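You operate a simulated robot arm through the tools that you are given. There is no shell and no other tool.

You are at the controls of a simulated robot arm. One attempt, no reset.

Task
Set the orange fence to the card's size with the matching silver block.
Fine: free the lever, slide the fence up to the block, lock it, put the block back. Set down upright: what you pick out.

Only the result counts: the job must be done as asked and must still hold three seconds after the hand-in. Knocking over, shifting, dropping, spilling or breaking anything else fails it.

Robot
A 6-joint arm with a two-finger gripper, fixed in place. Base frame: the origin is on the floor under the middle of its stand, x ahead of it, y to its left, z up; the work surface is at about z = 800. Lengths are in mm, angles in degrees, forces in N, time in s.
It reaches about 1417 mm from its shoulder. Its first joint turns from -166.0 to 166.0 degrees. Payload 3.43 kg.
The TCP is the grasp point between the finger pads, 20 mm short of the fingertips. In the tool frame z runs along the fingers and y along their closing line. The gripper opens to 190 mm; its body begins 248 mm behind the TCP.
Orientation is that of the tool frame in the base frame, as a unit quaternion [w, x, y, z]. With the fingers straight down and closing along the base's y, the tool's x points along the base's -x, its y along +y and its z along -z.

Tools
- The arm moves only by the tool move_arm. Its argument "targets" is one flat list of numbers, 7 for each row, row after row: the opening, from 0 (shut) to 1 (fully open), then the shift along the base's x, y, z in mm, then the turn, a rotation vector about the base's x, y, z in degrees. In form: [hand, tx, ty, tz, rx, ry, rz, hand, tx, ty, tz, rx, ry, rz, ...]. A call has 1 to 20 rows; each row shifts and turns the commanded pose from where the row before left it. A row lasts 0.2 s, in which the tool goes at most 50 mm and 8.6 degrees; a call with a longer step from one row to the next is refused whole, and so is a gripper value outside its range. Where a pose cannot be reached the arm comes as near as it can. A force on the tool above 70 N (or 10 N above the force at the start of the call, whichever is more), or a blocked arm, ends the call early, and 0.2 s more pass. The fingers move at their own pace (about 153 mm/s each) and stop on an object; they squeeze with about 33 N. The grip force told is the motor's: it shows also when the fingers shut on nothing. Time passes only in rows, and 0.2 s behind the last, so rows that do not move let the fingers close. The reply holds the time, the measured pose of the TCP, the force on the tool along the base axes, the opening and the grip force, in the units named above and with some noise, with the torque about the TCP (base axes, N m) and any sound that the robot's microphone picked up.
- Cameras (640 x 400 px; columns grow to the right, rows downward): "scene" is fixed at [40.1, -658.4, 1406.5]; the picture's right is [0.55, -0.83, 0.00], its down [-0.39, -0.26, -0.88] and it looks along [0.74, 0.49, -0.47] (base axes); focal length 363 px, centre (320, 200). "wrist" rides on the gripper at [70, -8, -288] in the tool frame; the picture's right is [0.12, 0.99, 0.00], its down [-0.96, 0.12, -0.25] and it looks along [-0.24, 0.03, 0.97] (tool axes); focal length 261 px, centre (320, 200). There is no depth. A picture from a camera that has moved, and an enlarged one, comes with that camera's place and axes in the base frame and with its lens. The place of the scene camera against the robot may be out by one fixed shift of up to 18 mm in any direction.
- snapshot(camera): a new picture of that camera. No time passes.
- raise_lower(by): moves the trunk up (or, below 0, down) by that many mm; the arm rides with it, the base frame stays. It gives what a move gives, with no picture.
- inspect(camera, box): a new picture of the part [left, top, right, bottom] of that camera's present view, enlarged. No time passes.
- close_job(): hands the job in; it is judged then, once.

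Nothing tells you positions but the pictures and the camera data. Unless the task says otherwise, let go and move clear before handing in.

The tools are called after "Emit:" by a JSON object that holds its "method" and its "body". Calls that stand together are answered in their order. move_arm: Moves the arm, as the interface text tells. Its arguments: {"type":"object","properties":{"targets":{"type":"array"}},"required":["targets"]} The other tools are called the same way: raise_lower (by) moves the trunk up or down; snapshot (camera) takes a picture; inspect (camera, box) takes an enlarged picture of a part of a camera's view; close_job () hands the job in.

At the start:

```text
t: 0.0
position: [617.6, -404.7, 1134.9]
tool_rot: [0.0, 0.001, 1.0, 0.0]
contact_force: [-0.3, 0.3, 0.4]
wrist_torque: [0.0, 0.02, 0.01]
grip_width: 189.9
grip_force: 0.0
trunk travel left (down, up): [-200.0, 240.0]
```

scene: 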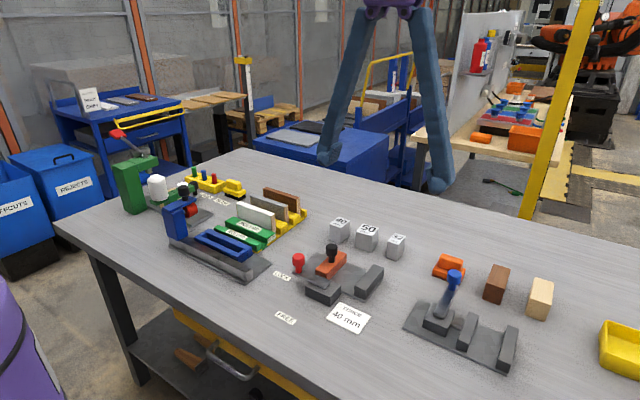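
wrist: 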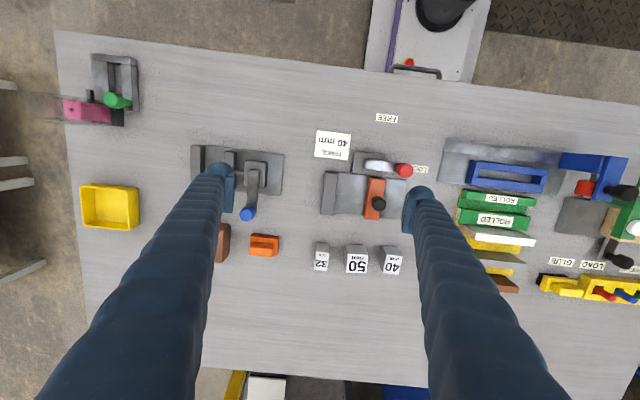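

I see a table with several fixtures; the orange fence with a black knob and a red lever sits in the middle, near the card "40 mm" and the silver blocks 32, 50 and 40. I'll take enlarged views first.

Emit:
{"method": "inspect", "body": {"camera": "scene", "box": [260, 200, 420, 340]}}

Emit:
{"method": "inspect", "body": {"camera": "wrist", "box": [290, 100, 450, 290]}}

Emit:
{"method": "inspect", "body": {"camera": "scene", "box": [320, 200, 420, 270]}}

```text
2.86 times, centred on (340, 270) of scene
camera zoom: at [40.1, -658.4, 1406.5], right [0.55, -0.83, 0.0], down [-0.39, -0.26, -0.88], along [0.74, 0.49, -0.47], focal length 1038 px, centre (263, 0)
```

zoom: 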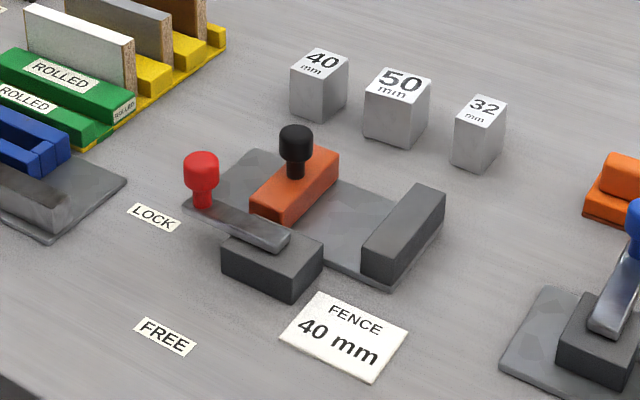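

```text
2.11 times, centred on (370, 195) of wrist
camera zoom: at [547.2, -413.4, 1421.5], right [-0.12, 0.99, 0.0], down [0.96, 0.12, 0.25], along [0.24, 0.03, -0.97], focal length 549 px, centre (215, 210)
```

zoom: 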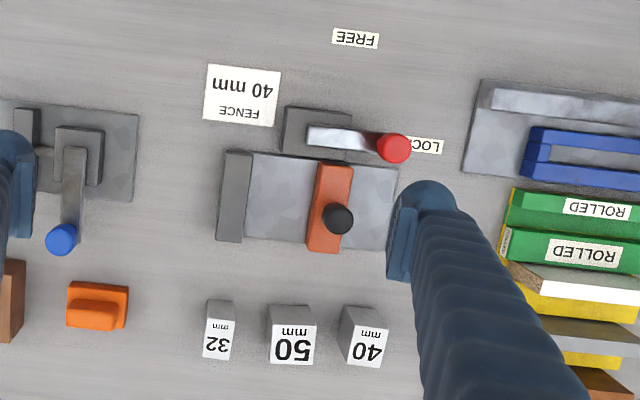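

```text
5.71 times, centred on (370, 235) of scene
camera zoom: at [40.1, -658.4, 1406.5], right [0.55, -0.83, 0.0], down [-0.39, -0.26, -0.88], along [0.74, 0.49, -0.47], focal length 2077 px, centre (34, 0)
```

zoom: 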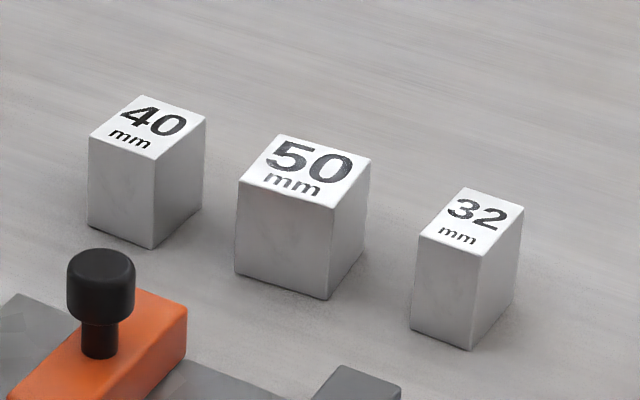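

The card reads 40 mm, so the 40 block is the one; the lever (red knob, about x 597, y -230) is on LOCK and swings toward FREE on the -x side. I'll move the hand above the fixture for a closer look.

Emit:
{"method": "move_arm", "body": {"targets": [1, 5, 35, -25, 0, 0, 0, 1, 5, 35, -25, 0, 0, 0, 1, 5, 35, -25, 0, 0, 0, 1, 5, 30, -25, 0, 0, 0]}}

Emit:
{"method": "snapshot", "body": {"camera": "wrist"}}

```text
t: 1.0
position: [637.4, -267.6, 1035.3]
tool_rot: [0.0, 0.0, 1.0, 0.0]
contact_force: [-0.4, 0.5, 0.0]
wrist_torque: [-0.01, 0.06, 0.03]
grip_width: 190.1
grip_force: 0.1
trunk travel left (down, up): [-200.0, 240.0]
```

```text
taken
camera wrist: at [567.8, -277.2, 1320.8], right [-0.12, 0.99, 0.0], down [0.96, 0.12, 0.25], along [0.24, 0.03, -0.97], focal length 261 px, centre (320, 200)
```

wrist: 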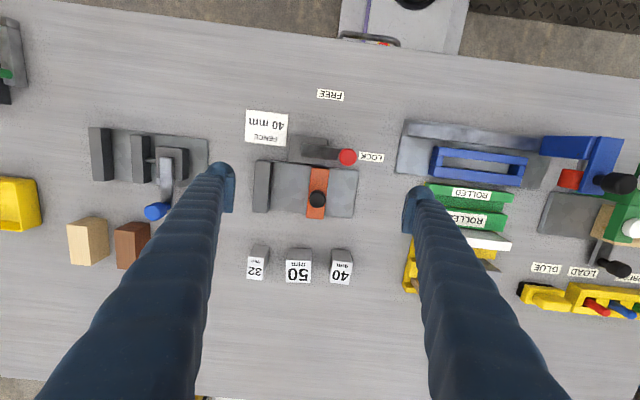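

Emit:
{"method": "inspect", "body": {"camera": "wrist", "box": [240, 120, 400, 220]}}

Emit:
{"method": "inspect", "body": {"camera": "wrist", "box": [240, 200, 400, 300]}}

Emit:
{"method": "inspect", "body": {"camera": "wrist", "box": [200, 130, 280, 230]}}

Emit:
{"method": "snapshot", "body": {"camera": "scene"}}

```text
4.00 times, centred on (320, 170) of wrist
camera zoom: at [567.8, -277.2, 1320.8], right [-0.12, 0.99, 0.0], down [0.96, 0.12, 0.25], along [0.24, 0.03, -0.97], focal length 1043 px, centre (320, 320)
```

zoom: 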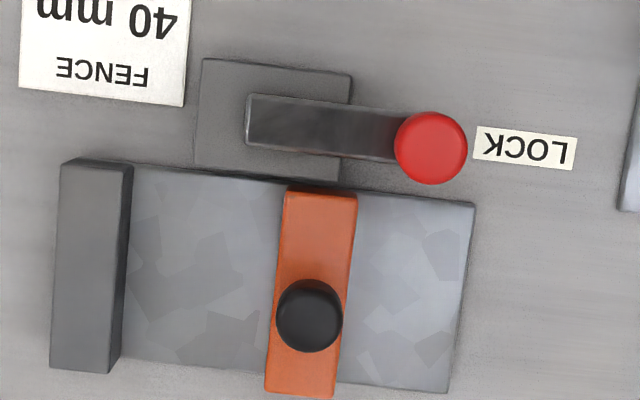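

```text
4.00 times, centred on (320, 250) of wrist
camera zoom: at [567.8, -277.2, 1320.8], right [-0.12, 0.99, 0.0], down [0.96, 0.12, 0.25], along [0.24, 0.03, -0.97], focal length 1043 px, centre (320, 0)
```

zoom: 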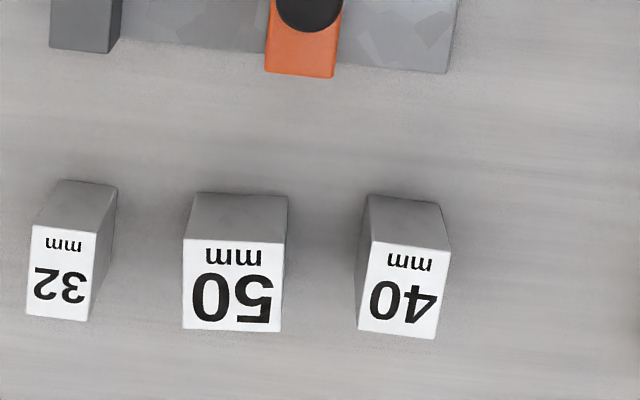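

```text
4.00 times, centred on (240, 180) of wrist
camera zoom: at [567.8, -277.2, 1320.8], right [-0.12, 0.99, 0.0], down [0.96, 0.12, 0.25], along [0.24, 0.03, -0.97], focal length 1043 px, centre (640, 280)
```

zoom: 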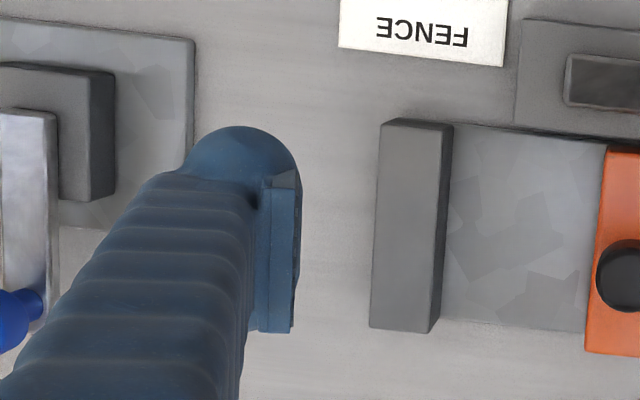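

```text
taken
```

scene: 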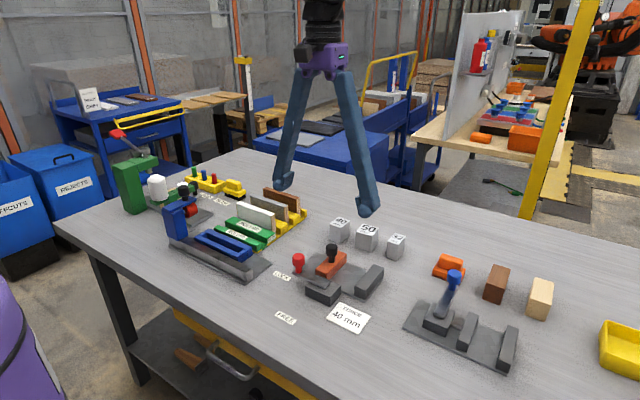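

I take the pivot of the lever to be near (599, -296), the knob at (599, -226), the fence near y -269, the stop face near y -361, and the 40 block near (828, -204). I'll look closely at the fingertips to know their width before going in.

Emit:
{"method": "inspect", "body": {"camera": "wrist", "box": [200, 150, 250, 220]}}

Emit:
{"method": "inspect", "body": {"camera": "scene", "box": [260, 40, 400, 230]}}

Emit:
{"method": "inspect", "body": {"camera": "scene", "box": [280, 230, 390, 310]}}

```text
5.71 times, centred on (225, 185) of wrist
camera zoom: at [567.8, -277.2, 1320.8], right [-0.12, 0.99, 0.0], down [0.96, 0.12, 0.25], along [0.24, 0.03, -0.97], focal length 1489 px, centre (863, 286)
```

zoom: 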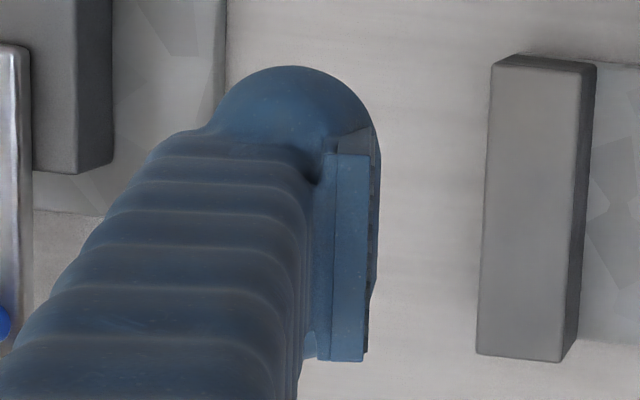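

```text
2.11 times, centred on (330, 135) of scene
camera zoom: at [40.1, -658.4, 1406.5], right [0.55, -0.83, 0.0], down [-0.39, -0.26, -0.88], along [0.74, 0.49, -0.47], focal length 765 px, centre (299, 337)
```

zoom: 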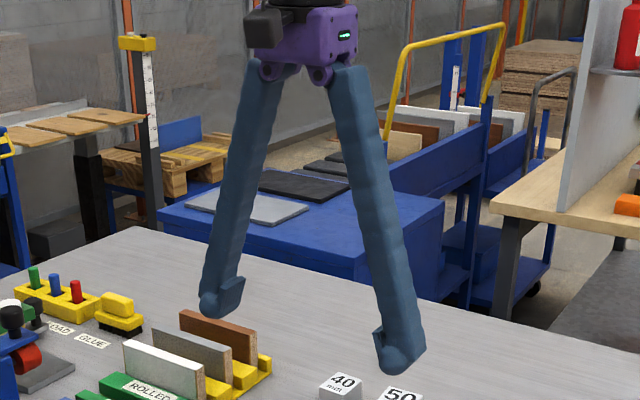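

```text
5.00 times, centred on (335, 270) of scene
camera zoom: at [40.1, -658.4, 1406.5], right [0.55, -0.83, 0.0], down [-0.39, -0.26, -0.88], along [0.74, 0.49, -0.47], focal length 1817 px, centre (245, -150)
```

zoom: 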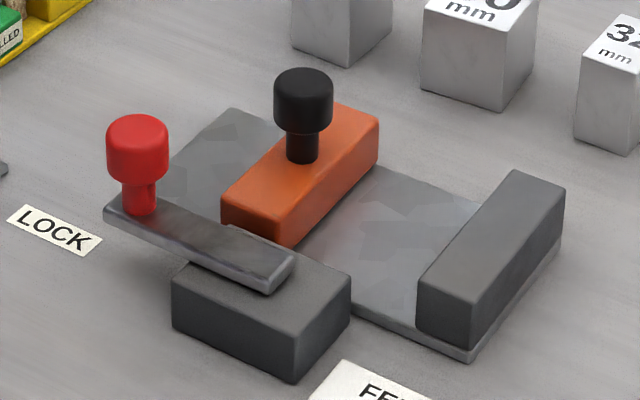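

I'll turn the gripper so that it closes along base x, and come over the lever's red knob at a safe height.

Emit:
{"method": "move_arm", "body": {"targets": [0.6, -3.5, 4, -7, 0, 0, -8.2, 0.5, -3.5, 4, -7, 0, 0, -8.2, 0.4, -3.5, 4, -7, 0, 0, -8.2, 0.3, -3.5, 4, -7, 0, 0, -8.2, 0.3, -3.5, 4, -7, 0, 0, -8.2, 0.3, -3.5, 4, -7, 0, 0, -8.2, 0.3, -3.5, 4, -7, 0, 0, -8.2, 0.3, -3.5, 4, -7, 0, 0, -8.2, 0.3, -3.5, 4, -7, 0, 0, -8.2, 0.3, -3.5, 4, -7, 0, 0, -8.2, 0.3, -3.5, 3, -5, 0, 0, -8.0]}}

Emit:
{"method": "snapshot", "body": {"camera": "wrist"}}

Emit:
{"method": "snapshot", "body": {"camera": "scene"}}

```text
t: 3.4
position: [599.3, -225.9, 960.7]
tool_rot: [0.0, 0.709, 0.706, 0.0]
contact_force: [0.4, 0.6, -0.1]
wrist_torque: [0.0, 0.0, -0.01]
grip_width: 57.1
grip_force: 0.0
trunk travel left (down, up): [-200.0, 240.0]
```

```text
taken
camera wrist: at [591.3, -156.6, 1247.0], right [0.99, 0.12, 0.0], down [0.11, -0.96, 0.25], along [0.03, -0.25, -0.97], focal length 261 px, centre (320, 200)
```

wrist: 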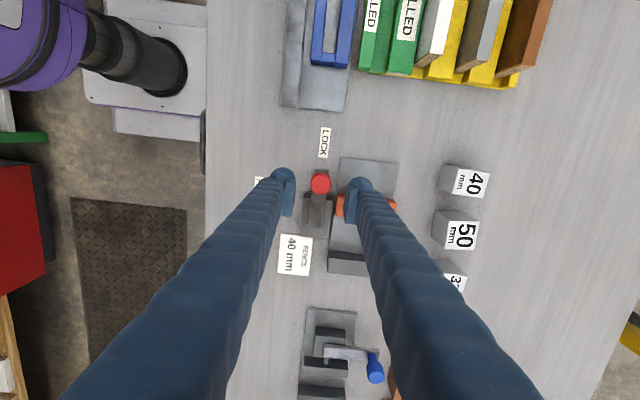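

```text
taken
```

scene: 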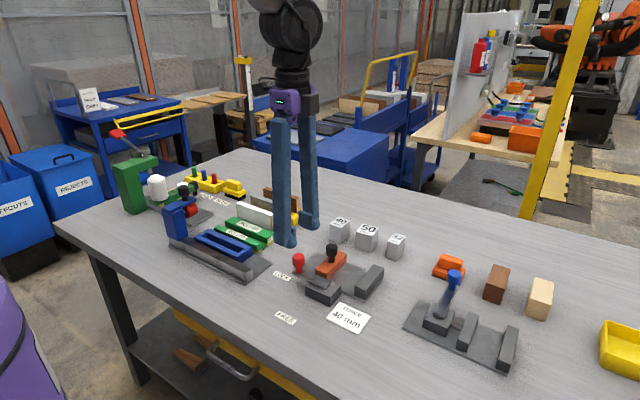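

Emit:
{"method": "inspect", "body": {"camera": "wrist", "box": [260, 130, 420, 240]}}

Emit:
{"method": "inspect", "body": {"camera": "scene", "box": [230, 190, 400, 310]}}

```text
3.64 times, centred on (340, 185) of wrist
camera zoom: at [591.3, -156.6, 1247.0], right [0.99, 0.12, 0.0], down [0.11, -0.96, 0.25], along [0.03, -0.25, -0.97], focal length 948 px, centre (247, 254)
```

zoom: 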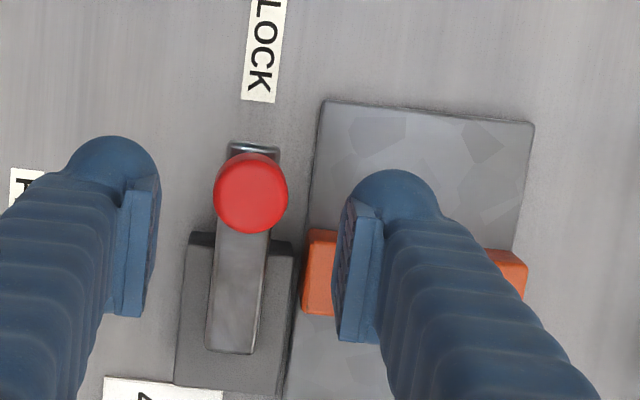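

```text
3.33 times, centred on (315, 250) of scene
camera zoom: at [40.1, -658.4, 1406.5], right [0.55, -0.83, 0.0], down [-0.39, -0.26, -0.88], along [0.74, 0.49, -0.47], focal length 1211 px, centre (337, 33)
```

zoom: 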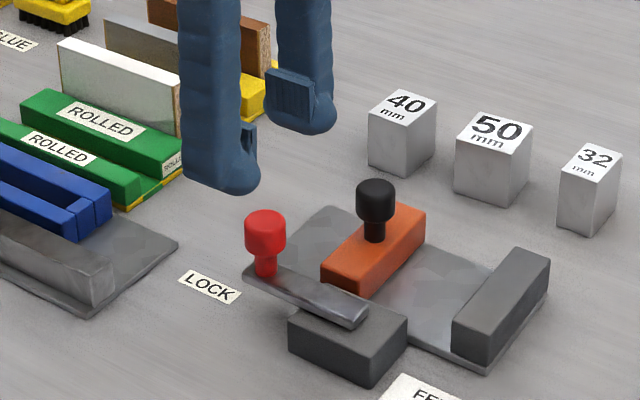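

The knob sits centred between the fingers. I'll go down around the red knob, staying clear of the lever bar, and look before closing.

Emit:
{"method": "move_arm", "body": {"targets": [0.3, 0.5, 0.3, -20, 0, 0, 0, 0.3, 0.5, 0.3, -20, 0, 0, 0, 0.3, 0.5, 0.3, -20, 0, 0, 0, 0.3, 0, 0, -20, 0, 0, 0]}}

Emit:
{"method": "inspect", "body": {"camera": "wrist", "box": [260, 130, 420, 240]}}

Emit:
{"method": "inspect", "body": {"camera": "scene", "box": [230, 190, 400, 310]}}

```text
t: 4.4
position: [601.5, -226.7, 880.2]
tool_rot: [-0.001, 0.708, 0.707, 0.0]
contact_force: [0.6, -0.9, 1.5]
wrist_torque: [0.02, 0.01, 0.0]
grip_width: 57.0
grip_force: 0.0
trunk travel left (down, up): [-200.0, 240.0]
```

```text
3.64 times, centred on (340, 185) of wrist
camera zoom: at [593.4, -156.7, 1166.0], right [0.99, 0.12, 0.0], down [0.12, -0.96, 0.25], along [0.03, -0.25, -0.97], focal length 948 px, centre (247, 254)
```

zoom: 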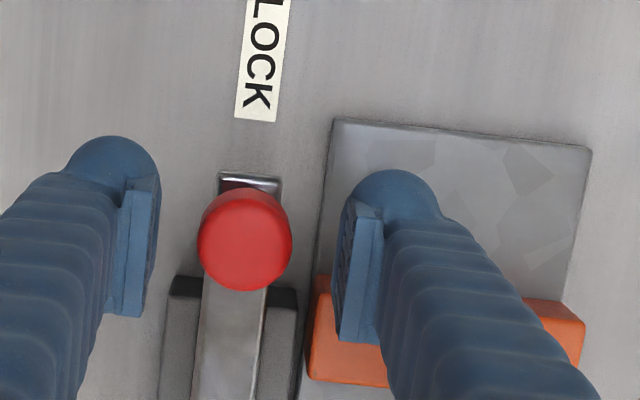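

```text
3.33 times, centred on (315, 250) of scene
camera zoom: at [40.1, -658.4, 1406.5], right [0.55, -0.83, 0.0], down [-0.39, -0.26, -0.88], along [0.74, 0.49, -0.47], focal length 1211 px, centre (337, 33)
```

zoom: 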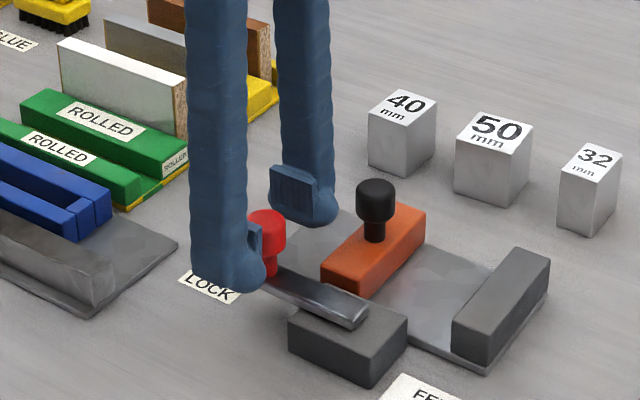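

Fingers straddle the knob evenly. Closing on it now.

Emit:
{"method": "move_arm", "body": {"targets": [0.1, 0, 0, -2, 0, 0, 0, 0.05, 0, 0, 0, 0, 0, 0, 0.05, 0, 0, 0, 0, 0, 0]}}

```text
t: 5.2
position: [600.6, -226.3, 880.5]
tool_rot: [0.0, 0.706, 0.708, 0.0]
contact_force: [-3.2, -0.7, 26.3]
wrist_torque: [0.08, 0.07, 0.01]
grip_width: 28.7
grip_force: 44.6
trunk travel left (down, up): [-200.0, 240.0]
```

Emit:
{"method": "move_arm", "body": {"targets": [0.05, 0, 0, 2, 0, 0, 0, 0.05, 0, 0, 0, 0, 0, 0]}}

Emit:
{"method": "inspect", "body": {"camera": "scene", "box": [230, 190, 400, 310]}}

Emit:
{"method": "inspect", "body": {"camera": "wrist", "box": [260, 130, 420, 240]}}

```text
t: 5.8
position: [599.7, -226.1, 881.3]
tool_rot: [-0.001, 0.707, 0.707, 0.0]
contact_force: [-2.0, -4.4, 1.7]
wrist_torque: [-0.29, -0.02, 0.01]
grip_width: 28.7
grip_force: 45.5
trunk travel left (down, up): [-200.0, 240.0]
```

```text
3.33 times, centred on (315, 250) of scene
camera zoom: at [40.1, -658.4, 1406.5], right [0.55, -0.83, 0.0], down [-0.39, -0.26, -0.88], along [0.74, 0.49, -0.47], focal length 1211 px, centre (337, 33)
```

zoom: 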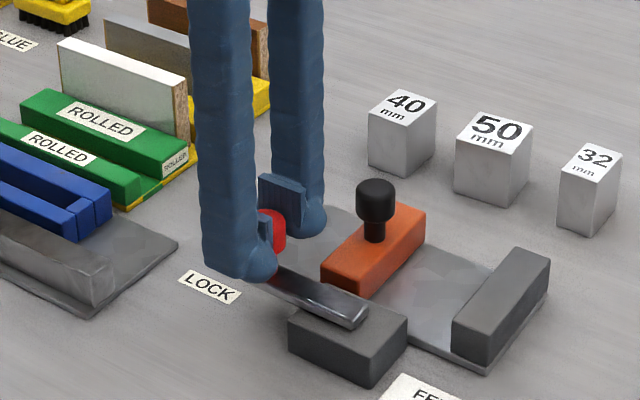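

```text
3.64 times, centred on (340, 185) of wrist
camera zoom: at [592.5, -156.5, 1166.2], right [0.99, 0.12, 0.0], down [0.12, -0.96, 0.25], along [0.03, -0.25, -0.97], focal length 948 px, centre (247, 254)
```

zoom: 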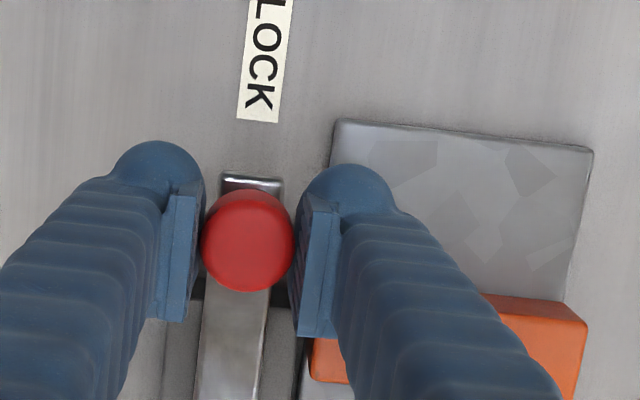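

Gripped. Now I'll swing the lever the first part of its arc toward FREE and check the forces.

Emit:
{"method": "move_arm", "body": {"targets": [0.05, -9.2, -0.6, 0, 0, 0, 7.5, 0.05, -9.05, -1.8, 0, 0, 0, 7.5, 0.05, -8.73, -2.97, 0, 0, 0, 7.5]}}

Emit:
{"method": "inspect", "body": {"camera": "wrist", "box": [240, 100, 400, 240]}}

Emit:
{"method": "inspect", "body": {"camera": "scene", "box": [230, 190, 400, 310]}}

```text
t: 6.6
position: [572.9, -230.6, 879.2]
tool_rot: [-0.001, 0.555, 0.832, 0.0]
contact_force: [0.5, -0.3, -12.9]
wrist_torque: [-0.11, -0.14, 0.03]
grip_width: 28.5
grip_force: 45.5
trunk travel left (down, up): [-200.0, 240.0]
```

```text
2.86 times, centred on (320, 170) of wrist
camera zoom: at [539.8, -170.3, 1166.3], right [0.87, 0.49, 0.0], down [0.48, -0.84, 0.25], along [0.12, -0.21, -0.97], focal length 745 px, centre (320, 286)
```

zoom: 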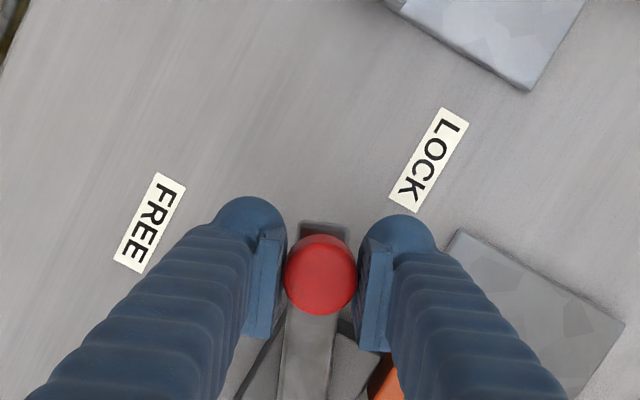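

```text
3.33 times, centred on (315, 250) of scene
camera zoom: at [40.1, -658.4, 1406.5], right [0.55, -0.83, 0.0], down [-0.39, -0.26, -0.88], along [0.74, 0.49, -0.47], focal length 1211 px, centre (337, 33)
```

zoom: 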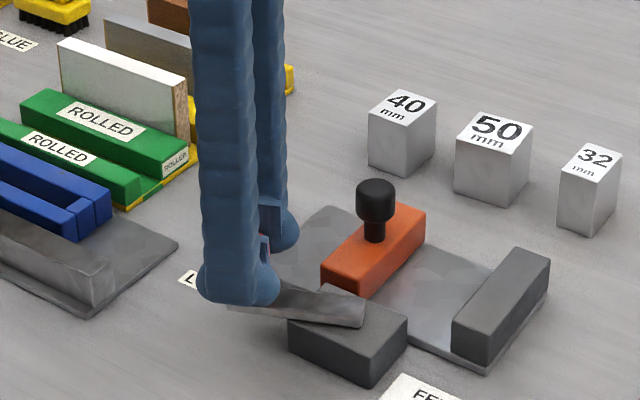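

The lever follows easily. I'll continue the arc most of the way to FREE.

Emit:
{"method": "move_arm", "body": {"targets": [0.05, -8.27, -4.08, -0.5, 0, 0, 7.5, 0.05, -7.67, -5.12, -0.3, 0, 0, 7.5, 0.05, -6.93, -6.08, 0, 0, 0, 7.5, 0.05, -6.08, -6.93, 0, 0, 0, 7.5, 0.05, -5.13, -7.67, 0, 0, 0, 7.5]}}

Emit:
{"method": "snapshot", "body": {"camera": "wrist"}}

Emit:
{"method": "inspect", "body": {"camera": "scene", "box": [230, 190, 400, 340]}}

```text
t: 7.8
position: [539.4, -260.7, 879.9]
tool_rot: [0.0, 0.258, 0.966, 0.0]
contact_force: [1.6, -0.7, 11.9]
wrist_torque: [0.09, 0.08, 0.0]
grip_width: 28.7
grip_force: 44.7
trunk travel left (down, up): [-200.0, 240.0]
```

```text
taken
camera wrist: at [474.5, -234.2, 1166.2], right [0.39, 0.92, 0.0], down [0.89, -0.38, 0.25], along [0.23, -0.1, -0.97], focal length 261 px, centre (320, 200)
```

wrist: 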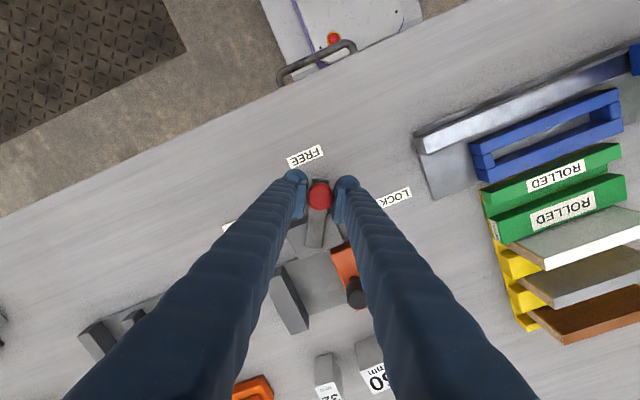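

```text
2.67 times, centred on (315, 265) of scene
camera zoom: at [40.1, -658.4, 1406.5], right [0.55, -0.83, 0.0], down [-0.39, -0.26, -0.88], along [0.74, 0.49, -0.47], focal length 969 px, centre (333, 27)
```

zoom: 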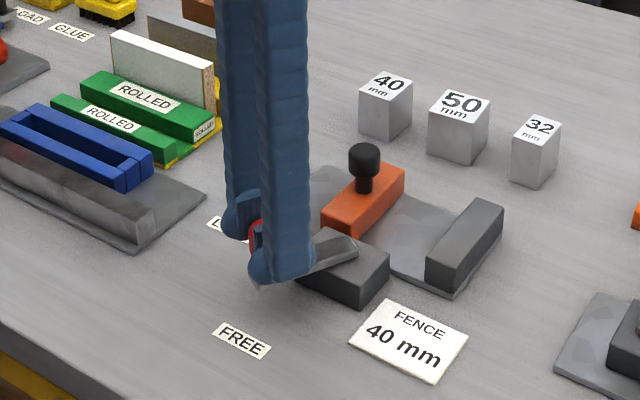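

Emit:
{"method": "move_arm", "body": {"targets": [0.05, -4.07, -8.27, 0.3, 0, 0, 7.5, 0.05, -2.97, -8.73, 0, 0, 0, 7.5]}}

Emit:
{"method": "inspect", "body": {"camera": "wrist", "box": [240, 100, 400, 260]}}

Emit:
{"method": "inspect", "body": {"camera": "scene", "box": [230, 190, 400, 340]}}

```text
t: 8.4
position: [534.7, -272.2, 880.1]
tool_rot: [-0.001, 0.129, 0.992, 0.0]
contact_force: [33.2, 54.6, 3.3]
wrist_torque: [0.57, -0.38, -0.05]
grip_width: 28.5
grip_force: 45.4
trunk travel left (down, up): [-200.0, 240.0]
```

```text
2.50 times, centred on (320, 180) of wrist
camera zoom: at [465.4, -263.8, 1166.3], right [0.14, 0.99, 0.0], down [0.96, -0.14, 0.25], along [0.24, -0.03, -0.97], focal length 652 px, centre (320, 250)
```

zoom: 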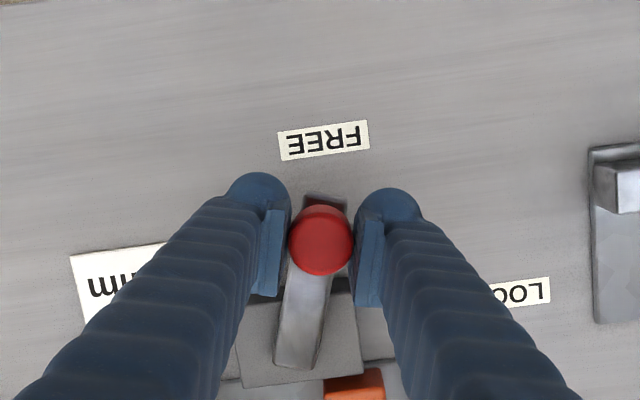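

```text
2.67 times, centred on (315, 265) of scene
camera zoom: at [40.1, -658.4, 1406.5], right [0.55, -0.83, 0.0], down [-0.39, -0.26, -0.88], along [0.74, 0.49, -0.47], focal length 969 px, centre (333, 27)
```

zoom: 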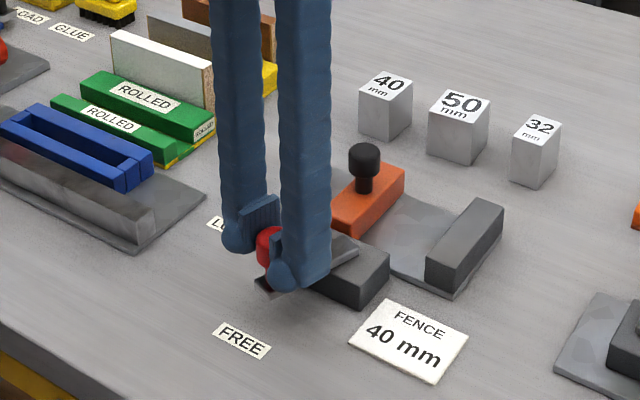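

The lever has met its end stop at about 70 degrees, on the FREE side. I'll relax the push and let go, opening only as far as needed.

Emit:
{"method": "move_arm", "body": {"targets": [0.05, 1.9, 5.6, 0, 0, 0, -4.5, 0.05, 0, 0, 0, 0, 0, 0]}}

```text
t: 9.0
position: [534.1, -270.8, 879.3]
tool_rot: [-0.002, 0.169, 0.986, -0.001]
contact_force: [10.8, 14.9, -5.8]
wrist_torque: [0.03, -0.16, -0.03]
grip_width: 28.7
grip_force: 45.2
trunk travel left (down, up): [-200.0, 240.0]
```

Emit:
{"method": "move_arm", "body": {"targets": [0.3, 0.3, 1.0, 0, 0, 0, 0, 0.3, 0, 0, 0, 0, 0, 0, 0.3, 0, 0, 25, 0, 0, 0, 0.3, 0, 0, 35, 0, 0, 0, 0.3, 0, 0, 40, 0, 0, 0]}}

Emit:
{"method": "inspect", "body": {"camera": "scene", "box": [230, 190, 400, 340]}}

Emit:
{"method": "snapshot", "body": {"camera": "wrist"}}

```text
t: 10.2
position: [533.3, -272.0, 979.9]
tool_rot: [0.0, 0.169, 0.986, 0.0]
contact_force: [0.4, 0.6, 0.4]
wrist_torque: [0.01, -0.04, -0.02]
grip_width: 57.0
grip_force: 0.0
trunk travel left (down, up): [-200.0, 240.0]
```

```text
2.67 times, centred on (315, 265) of scene
camera zoom: at [40.1, -658.4, 1406.5], right [0.55, -0.83, 0.0], down [-0.39, -0.26, -0.88], along [0.74, 0.49, -0.47], focal length 969 px, centre (333, 27)
```

zoom: 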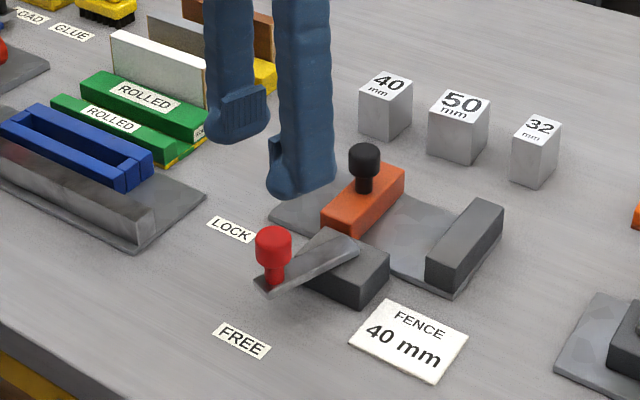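

```text
taken
camera wrist: at [463.2, -256.8, 1266.1], right [0.22, 0.98, 0.0], down [0.95, -0.21, 0.25], along [0.24, -0.05, -0.97], focal length 261 px, centre (320, 200)
```

wrist: 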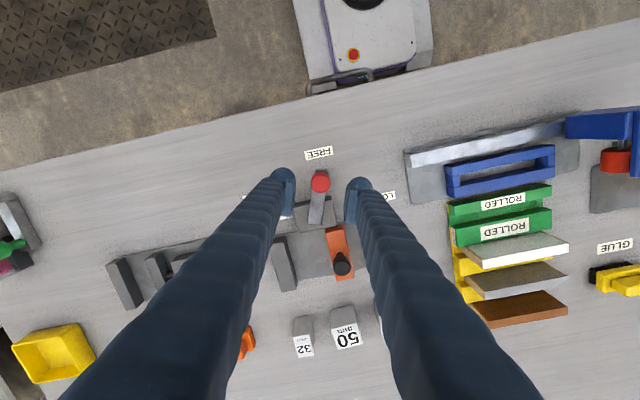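

The lever stays on FREE. Next I move above the 40 mm block with the gripper closing along x (across the block's 50 mm sides).

Emit:
{"method": "move_arm", "body": {"targets": [0.45, 32.6, 7.5, 0, 0, 0, -7.83, 0.45, 32.6, 7.5, 0, 0, 0, -7.83, 0.45, 32.6, 7.5, 0, 0, 0, -7.83, 0.45, 32.6, 7.5, 0, 0, 0, -7.83, 0.45, 32.6, 7.5, 0, 0, 0, -7.83, 0.45, 32.6, 7.5, 0, 0, 0, -7.83, 0.45, 32.6, 7.5, 0, 0, 0, -7.83, 0.45, 32.6, 7.5, 0, 0, 0, -7.83, 0.45, 32.6, 7.5, 0, 0, 0, -7.86]}}

Emit:
{"method": "snapshot", "body": {"camera": "wrist"}}

Emit:
{"method": "inspect", "body": {"camera": "wrist", "box": [240, 120, 400, 240]}}

```text
t: 12.2
position: [829.3, -206.9, 981.5]
tool_rot: [-0.001, 0.708, 0.706, 0.0]
contact_force: [0.1, -0.7, -0.1]
wrist_torque: [-0.01, 0.03, -0.01]
grip_width: 85.6
grip_force: 0.0
trunk travel left (down, up): [-200.0, 240.0]
```

```text
taken
camera wrist: at [822.8, -136.4, 1267.6], right [0.99, 0.12, 0.0], down [0.11, -0.96, 0.25], along [0.03, -0.25, -0.97], focal length 261 px, centre (320, 200)
```

wrist: 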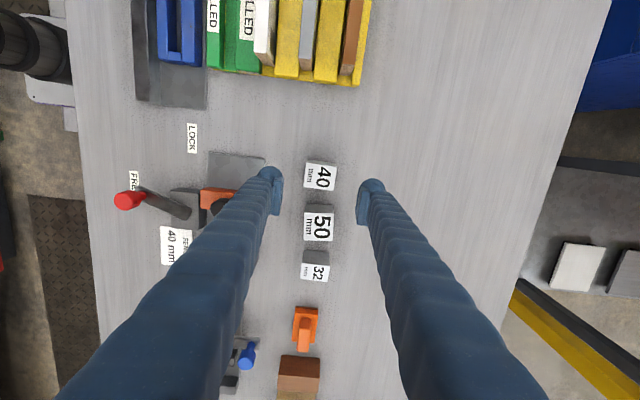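

```text
3.33 times, centred on (320, 180) of wrist
camera zoom: at [822.8, -136.4, 1267.6], right [0.99, 0.12, 0.0], down [0.11, -0.96, 0.25], along [0.03, -0.25, -0.97], focal length 869 px, centre (320, 267)
```

zoom: 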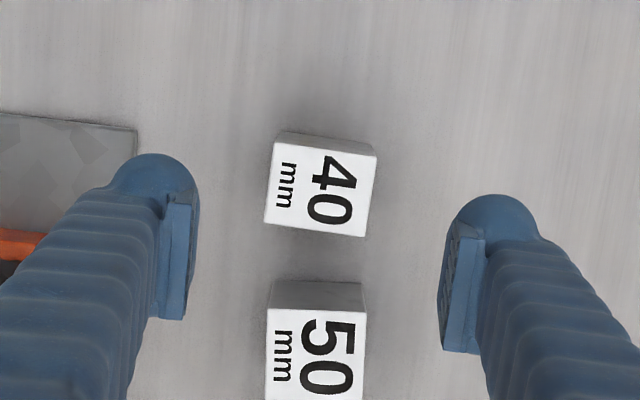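

The block is centred in x and sits about 3 mm further +y than the hand. I'll correct and descend partway, then look.

Emit:
{"method": "move_arm", "body": {"targets": [0.45, 0, 1.2, -30, 0, 0, 0, 0.45, 0, 1.2, -30, 0, 0, 0, 0.45, 0, 1.0, -30, 0, 0, 0, 0.45, 0, 0, -22, 0, 0, 0]}}

Emit:
{"method": "inspect", "body": {"camera": "wrist", "box": [240, 120, 400, 240]}}

Emit:
{"method": "inspect", "body": {"camera": "scene", "box": [300, 170, 420, 270]}}

```text
t: 13.2
position: [826.8, -200.8, 866.2]
tool_rot: [0.0, 0.707, 0.707, -0.001]
contact_force: [0.4, 0.0, 0.7]
wrist_torque: [0.02, 0.0, 0.02]
grip_width: 85.4
grip_force: 0.1
trunk travel left (down, up): [-200.0, 240.0]
```

```text
3.33 times, centred on (320, 180) of wrist
camera zoom: at [819.7, -130.9, 1153.0], right [0.99, 0.12, 0.0], down [0.12, -0.96, 0.25], along [0.03, -0.25, -0.97], focal length 869 px, centre (320, 267)
```

zoom: 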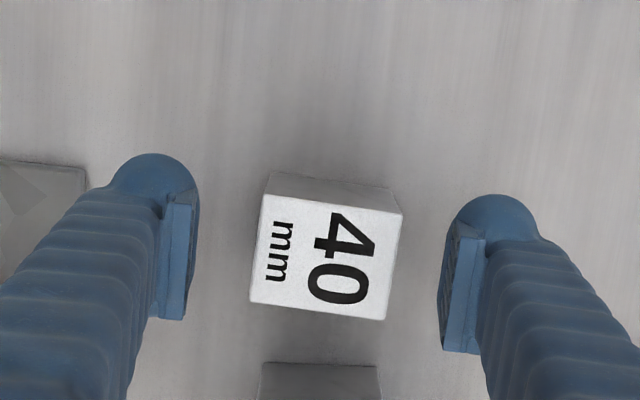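

```text
4.00 times, centred on (360, 220) of scene
camera zoom: at [40.1, -658.4, 1406.5], right [0.55, -0.83, 0.0], down [-0.39, -0.26, -0.88], along [0.74, 0.49, -0.47], focal length 1454 px, centre (160, 120)
```

zoom: 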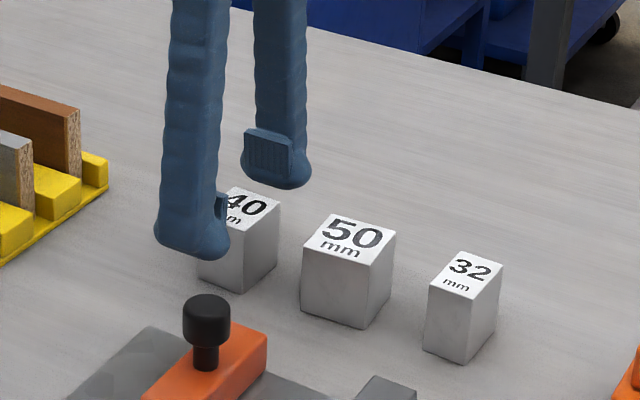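

The hand needs about +2 mm in x and -2 mm in y, then a final 12 mm down so only the block's top third is gripped (to stay above the stop and fence later).

Emit:
{"method": "move_arm", "body": {"targets": [0.45, 2.3, -2.4, 0, 0, 0, 0, 0.45, 0, 0, -6, 0, 0, 0, 0.45, 0, 0, -6, 0, 0, 0]}}

Emit:
{"method": "inspect", "body": {"camera": "wrist", "box": [240, 120, 400, 240]}}

```text
t: 14.0
position: [830.4, -203.1, 855.6]
tool_rot: [0.0, 0.707, 0.707, 0.0]
contact_force: [0.9, -0.5, -0.1]
wrist_torque: [0.01, 0.02, 0.02]
grip_width: 85.5
grip_force: 0.1
trunk travel left (down, up): [-200.0, 240.0]
```

```text
3.33 times, centred on (320, 180) of wrist
camera zoom: at [822.1, -132.9, 1141.9], right [0.99, 0.12, 0.0], down [0.12, -0.96, 0.25], along [0.03, -0.25, -0.97], focal length 869 px, centre (320, 267)
```

zoom: 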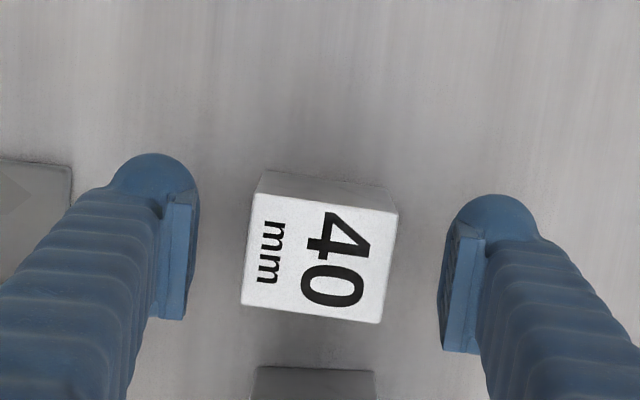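

Emit:
{"method": "move_arm", "body": {"targets": [0.45, 0, 0, -1.5, 0, 0, 0, 0.2, 0, 0, 0, 0, 0, 0, 0.1, 0, 0, 0, 0, 0, 0, 0.1, 0, 0, 0, 0, 0, 0]}}

Emit:
{"method": "inspect", "body": {"camera": "wrist", "box": [240, 120, 400, 240]}}

Emit:
{"method": "inspect", "body": {"camera": "scene", "box": [300, 170, 420, 270]}}

```text
t: 15.0
position: [830.2, -202.9, 853.5]
tool_rot: [-0.001, 0.707, 0.707, -0.001]
contact_force: [-1.0, 1.0, -0.2]
wrist_torque: [-0.07, -0.07, -0.01]
grip_width: 48.9
grip_force: 33.1
trunk travel left (down, up): [-200.0, 240.0]
```

```text
3.33 times, centred on (320, 180) of wrist
camera zoom: at [821.9, -133.1, 1140.7], right [0.99, 0.12, 0.0], down [0.12, -0.96, 0.25], along [0.03, -0.25, -0.97], focal length 869 px, centre (320, 267)
```

zoom: 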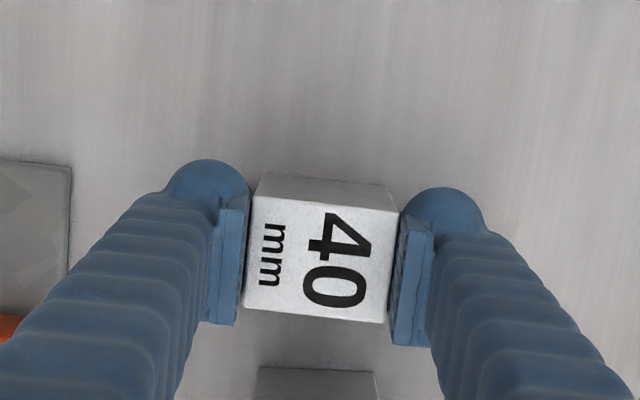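

```text
4.00 times, centred on (360, 220) of scene
camera zoom: at [40.1, -658.4, 1406.5], right [0.55, -0.83, 0.0], down [-0.39, -0.26, -0.88], along [0.74, 0.49, -0.47], focal length 1454 px, centre (160, 120)
```

zoom: 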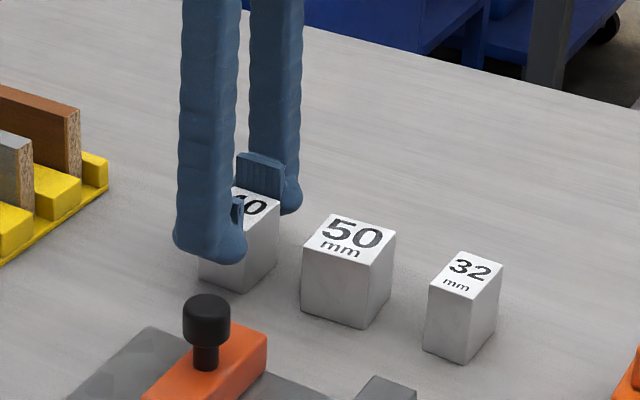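

The 40 block is held (about 49 mm across, 33 N). I'll note this pick pose (830, -203, 853.5), lift straight up and carry it over to the gap between stop and fence.

Emit:
{"method": "move_arm", "body": {"targets": [0.1, 0, 0, 8, 0, 0, 0, 0.1, 0, 0, 20, 0, 0, 0, 0.1, 0, 0, 30, 0, 0, 0, 0.1, 0, 0, 30, 0, 0, 0, 0.1, 0, 0, 28, 0, 0, 0]}}

Emit:
{"method": "inspect", "body": {"camera": "scene", "box": [280, 120, 440, 270]}}

```text
t: 16.2
position: [827.1, -204.8, 971.5]
tool_rot: [-0.001, 0.708, 0.707, -0.001]
contact_force: [-0.8, -0.1, -2.6]
wrist_torque: [0.02, -0.05, 0.02]
grip_width: 48.8
grip_force: 33.0
trunk travel left (down, up): [-200.0, 240.0]
```

```text
2.67 times, centred on (360, 195) of scene
camera zoom: at [40.1, -658.4, 1406.5], right [0.55, -0.83, 0.0], down [-0.39, -0.26, -0.88], along [0.74, 0.49, -0.47], focal length 969 px, centre (213, 213)
```

zoom: 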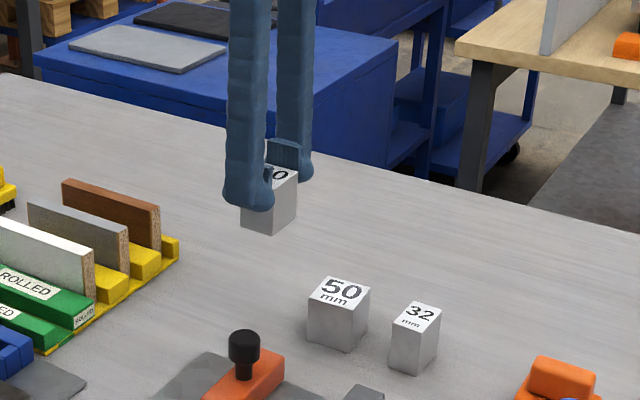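

Lifted cleanly. Now carrying it over to above the gap.

Emit:
{"method": "move_arm", "body": {"targets": [0.1, -24.5, -22, 0, 0, 0, 0, 0.1, -24.5, -22, 0, 0, 0, 0, 0.1, -24.5, -22, 0, 0, 0, 0, 0.1, -24.5, -22, 0, 0, 0, 0, 0.1, -24.5, -22, 0, 0, 0, 0, 0.1, -24.5, -22, 0, 0, 0, 0, 0.1, 0, 0, 0, 0, 0, 0]}}

Emit:
{"method": "snapshot", "body": {"camera": "wrist"}}

Emit:
{"method": "inspect", "body": {"camera": "wrist", "box": [240, 90, 400, 250]}}

Emit:
{"method": "inspect", "body": {"camera": "scene", "box": [270, 190, 410, 310]}}

```text
t: 17.8
position: [681.4, -335.5, 971.9]
tool_rot: [-0.001, 0.707, 0.707, 0.0]
contact_force: [-0.3, -0.6, -3.2]
wrist_torque: [0.04, -0.01, 0.0]
grip_width: 48.6
grip_force: 33.3
trunk travel left (down, up): [-200.0, 240.0]
```

```text
taken
camera wrist: at [673.9, -266.7, 1257.6], right [0.99, 0.12, 0.0], down [0.12, -0.96, 0.25], along [0.03, -0.25, -0.97], focal length 261 px, centre (320, 200)
```

wrist: 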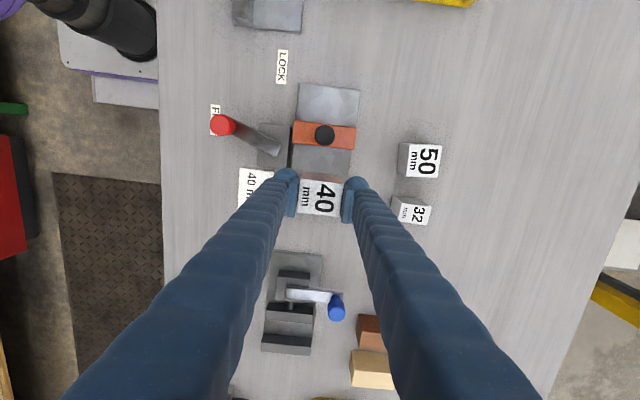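

```text
2.50 times, centred on (320, 170) of wrist
camera zoom: at [673.9, -266.7, 1257.6], right [0.99, 0.12, 0.0], down [0.12, -0.96, 0.25], along [0.03, -0.25, -0.97], focal length 652 px, centre (320, 275)
```

zoom: 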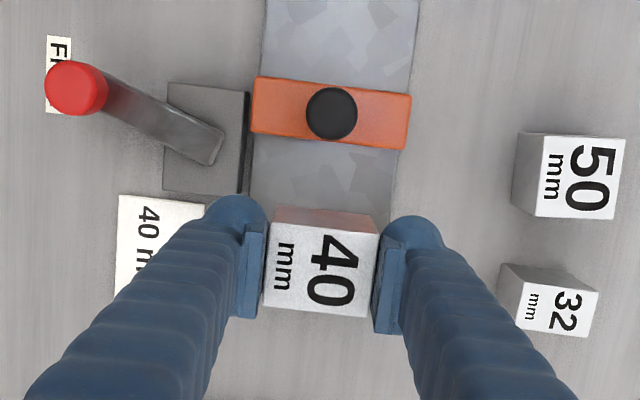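

```text
3.33 times, centred on (340, 250) of scene
camera zoom: at [40.1, -658.4, 1406.5], right [0.55, -0.83, 0.0], down [-0.39, -0.26, -0.88], along [0.74, 0.49, -0.47], focal length 1211 px, centre (253, 33)
```

zoom: 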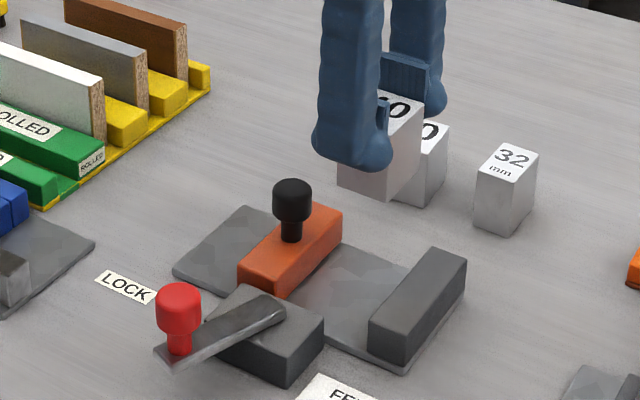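

The block hangs above the gap, clear of the fence. I'll lower it toward the plate in stages, checking each.

Emit:
{"method": "move_arm", "body": {"targets": [0.1, 0, -1.0, -25, 0, 0, 0, 0.1, 0, 0, -25, 0, 0, 0, 0.1, 0, 0, -25, 0, 0, 0, 0.1, 0, 0, -12, 0, 0, 0, 0.1, 0, 0, 0, 0, 0, 0]}}

Emit:
{"method": "inspect", "body": {"camera": "wrist", "box": [240, 90, 400, 250]}}

Emit:
{"method": "inspect", "body": {"camera": "scene", "box": [270, 190, 410, 310]}}

```text
t: 19.0
position: [682.0, -335.7, 884.3]
tool_rot: [0.001, 0.707, 0.707, 0.0]
contact_force: [0.1, 0.4, -2.5]
wrist_torque: [0.01, -0.04, -0.04]
grip_width: 49.0
grip_force: 33.0
trunk travel left (down, up): [-200.0, 240.0]
```

```text
2.50 times, centred on (320, 170) of wrist
camera zoom: at [674.7, -266.2, 1170.4], right [0.99, 0.12, 0.0], down [0.12, -0.96, 0.25], along [0.03, -0.25, -0.97], focal length 652 px, centre (320, 275)
```

zoom: 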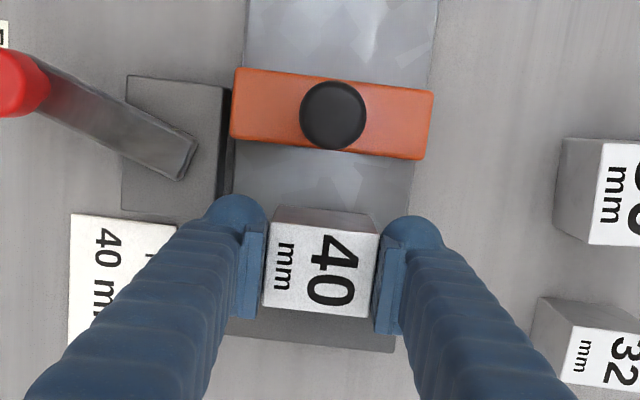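

```text
3.33 times, centred on (340, 250) of scene
camera zoom: at [40.1, -658.4, 1406.5], right [0.55, -0.83, 0.0], down [-0.39, -0.26, -0.88], along [0.74, 0.49, -0.47], focal length 1211 px, centre (253, 33)
```

zoom: 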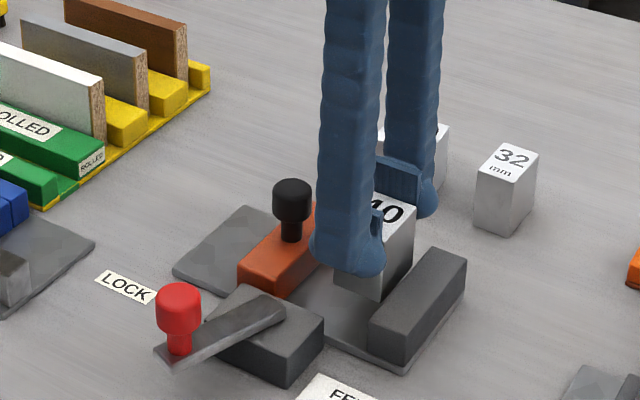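

Emit:
{"method": "move_arm", "body": {"targets": [0.1, 0, -0.5, -6, 0, 0, 0, 0.1, 0, 0, -6, 0, 0, 0, 0.1, 0, 0, -3, 0, 0, 0, 0.1, 0, 0, 0, 0, 0, 0]}}

Emit:
{"method": "inspect", "body": {"camera": "wrist", "box": [240, 90, 400, 250]}}

Emit:
{"method": "inspect", "body": {"camera": "scene", "box": [310, 220, 400, 300]}}

```text
t: 20.0
position: [682.3, -335.7, 868.9]
tool_rot: [-0.001, 0.707, 0.707, -0.001]
contact_force: [-0.5, 0.2, -2.6]
wrist_torque: [0.01, -0.02, -0.02]
grip_width: 49.2
grip_force: 32.9
trunk travel left (down, up): [-200.0, 240.0]
```

```text
2.50 times, centred on (320, 170) of wrist
camera zoom: at [674.7, -266.7, 1154.3], right [0.99, 0.12, 0.0], down [0.12, -0.96, 0.25], along [0.03, -0.25, -0.97], focal length 652 px, centre (320, 275)
```

zoom: 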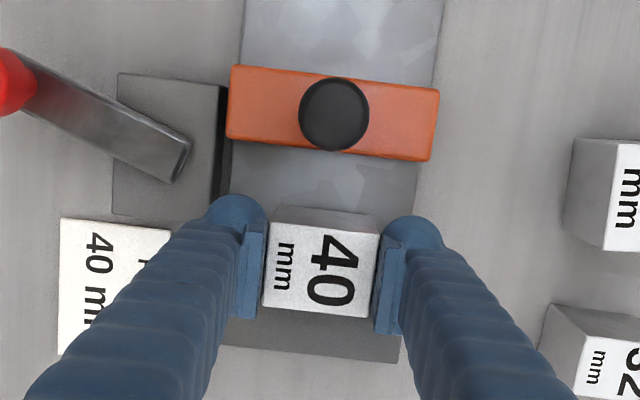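

```text
5.00 times, centred on (355, 260) of scene
camera zoom: at [40.1, -658.4, 1406.5], right [0.55, -0.83, 0.0], down [-0.39, -0.26, -0.88], along [0.74, 0.49, -0.47], focal length 1817 px, centre (145, -100)
```

zoom: 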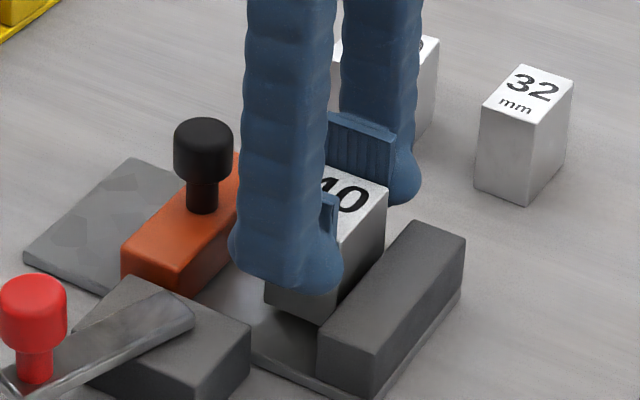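

Emit:
{"method": "move_arm", "body": {"targets": [0.1, 0, 0, -2, 0, 0, 0, 0.1, 0, 0, -2, 0, 0, 0, 0.1, 0, 0, -1, 0, 0, 0, 0.1, 0, 0, 0, 0, 0, 0]}}

```text
t: 21.0
position: [683.4, -336.6, 862.9]
tool_rot: [0.0, 0.707, 0.707, -0.001]
contact_force: [-0.6, -0.4, -3.3]
wrist_torque: [0.02, -0.01, 0.03]
grip_width: 48.8
grip_force: 32.4
trunk travel left (down, up): [-200.0, 240.0]
```

Almost on the plate. I'll ease the block in -y toward the fixed stop and watch for contact.

Emit:
{"method": "move_arm", "body": {"targets": [0.1, 0, -1, 0, 0, 0, 0, 0.1, 0, -1, 0, 0, 0, 0, 0.1, 0, -1, 0, 0, 0, 0, 0.1, 0, 0, 0, 0, 0, 0]}}

Emit:
{"method": "inspect", "body": {"camera": "scene", "box": [310, 220, 400, 300]}}

```text
t: 22.0
position: [682.8, -339.7, 863.6]
tool_rot: [0.0, 0.707, 0.707, -0.001]
contact_force: [-0.1, 0.0, -2.9]
wrist_torque: [0.0, -0.01, -0.02]
grip_width: 49.1
grip_force: 33.3
trunk travel left (down, up): [-200.0, 240.0]
```

```text
5.00 times, centred on (355, 260) of scene
camera zoom: at [40.1, -658.4, 1406.5], right [0.55, -0.83, 0.0], down [-0.39, -0.26, -0.88], along [0.74, 0.49, -0.47], focal length 1817 px, centre (145, -100)
```

zoom: 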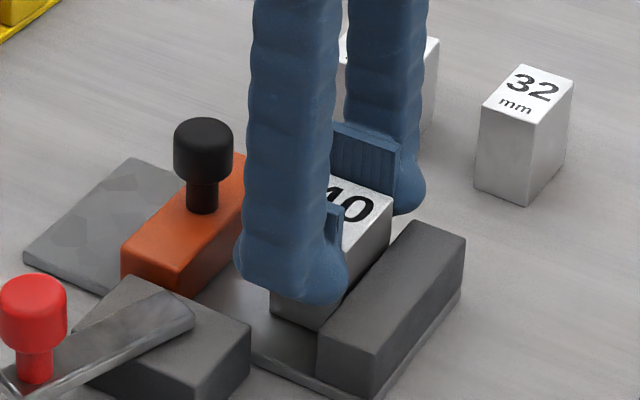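

Emit:
{"method": "move_arm", "body": {"targets": [0.1, 0, -0.5, -1, 0, 0, 0, 0.1, 0, 0, -1, 0, 0, 0, 0.1, 0, 0, 0, 0, 0, 0]}}

```text
t: 22.8
position: [683.9, -339.6, 862.7]
tool_rot: [0.0, 0.707, 0.707, -0.001]
contact_force: [0.0, 4.2, 12.8]
wrist_torque: [0.19, 0.18, -0.04]
grip_width: 49.1
grip_force: 33.6
trunk travel left (down, up): [-200.0, 240.0]
```

Emit:
{"method": "move_arm", "body": {"targets": [0.1, 0, 0, 0.8, 0, 0, 0, 0.1, 0, -0.7, 0, 0, 0, 0, 0.1, 0, -0.7, 0, 0, 0, 0, 0.1, 0, 0, 0, 0, 0, 0]}}

```text
t: 23.8
position: [682.4, -339.0, 862.5]
tool_rot: [-0.001, 0.707, 0.707, -0.001]
contact_force: [1.9, 17.9, 2.6]
wrist_torque: [0.34, -0.21, 0.01]
grip_width: 49.2
grip_force: 33.1
trunk travel left (down, up): [-200.0, 240.0]
```

The block now bears against the stop. I'll relax the push and release it with a small opening, then rise.

Emit:
{"method": "move_arm", "body": {"targets": [0.1, 0, 0.7, -0.3, 0, 0, 0, 0.1, 0, 0, 0, 0, 0, 0]}}

```text
t: 24.4
position: [683.3, -340.5, 861.6]
tool_rot: [-0.001, 0.707, 0.707, 0.0]
contact_force: [-0.9, 18.2, 5.3]
wrist_torque: [0.32, 0.03, -0.05]
grip_width: 49.0
grip_force: 33.5
trunk travel left (down, up): [-200.0, 240.0]
```

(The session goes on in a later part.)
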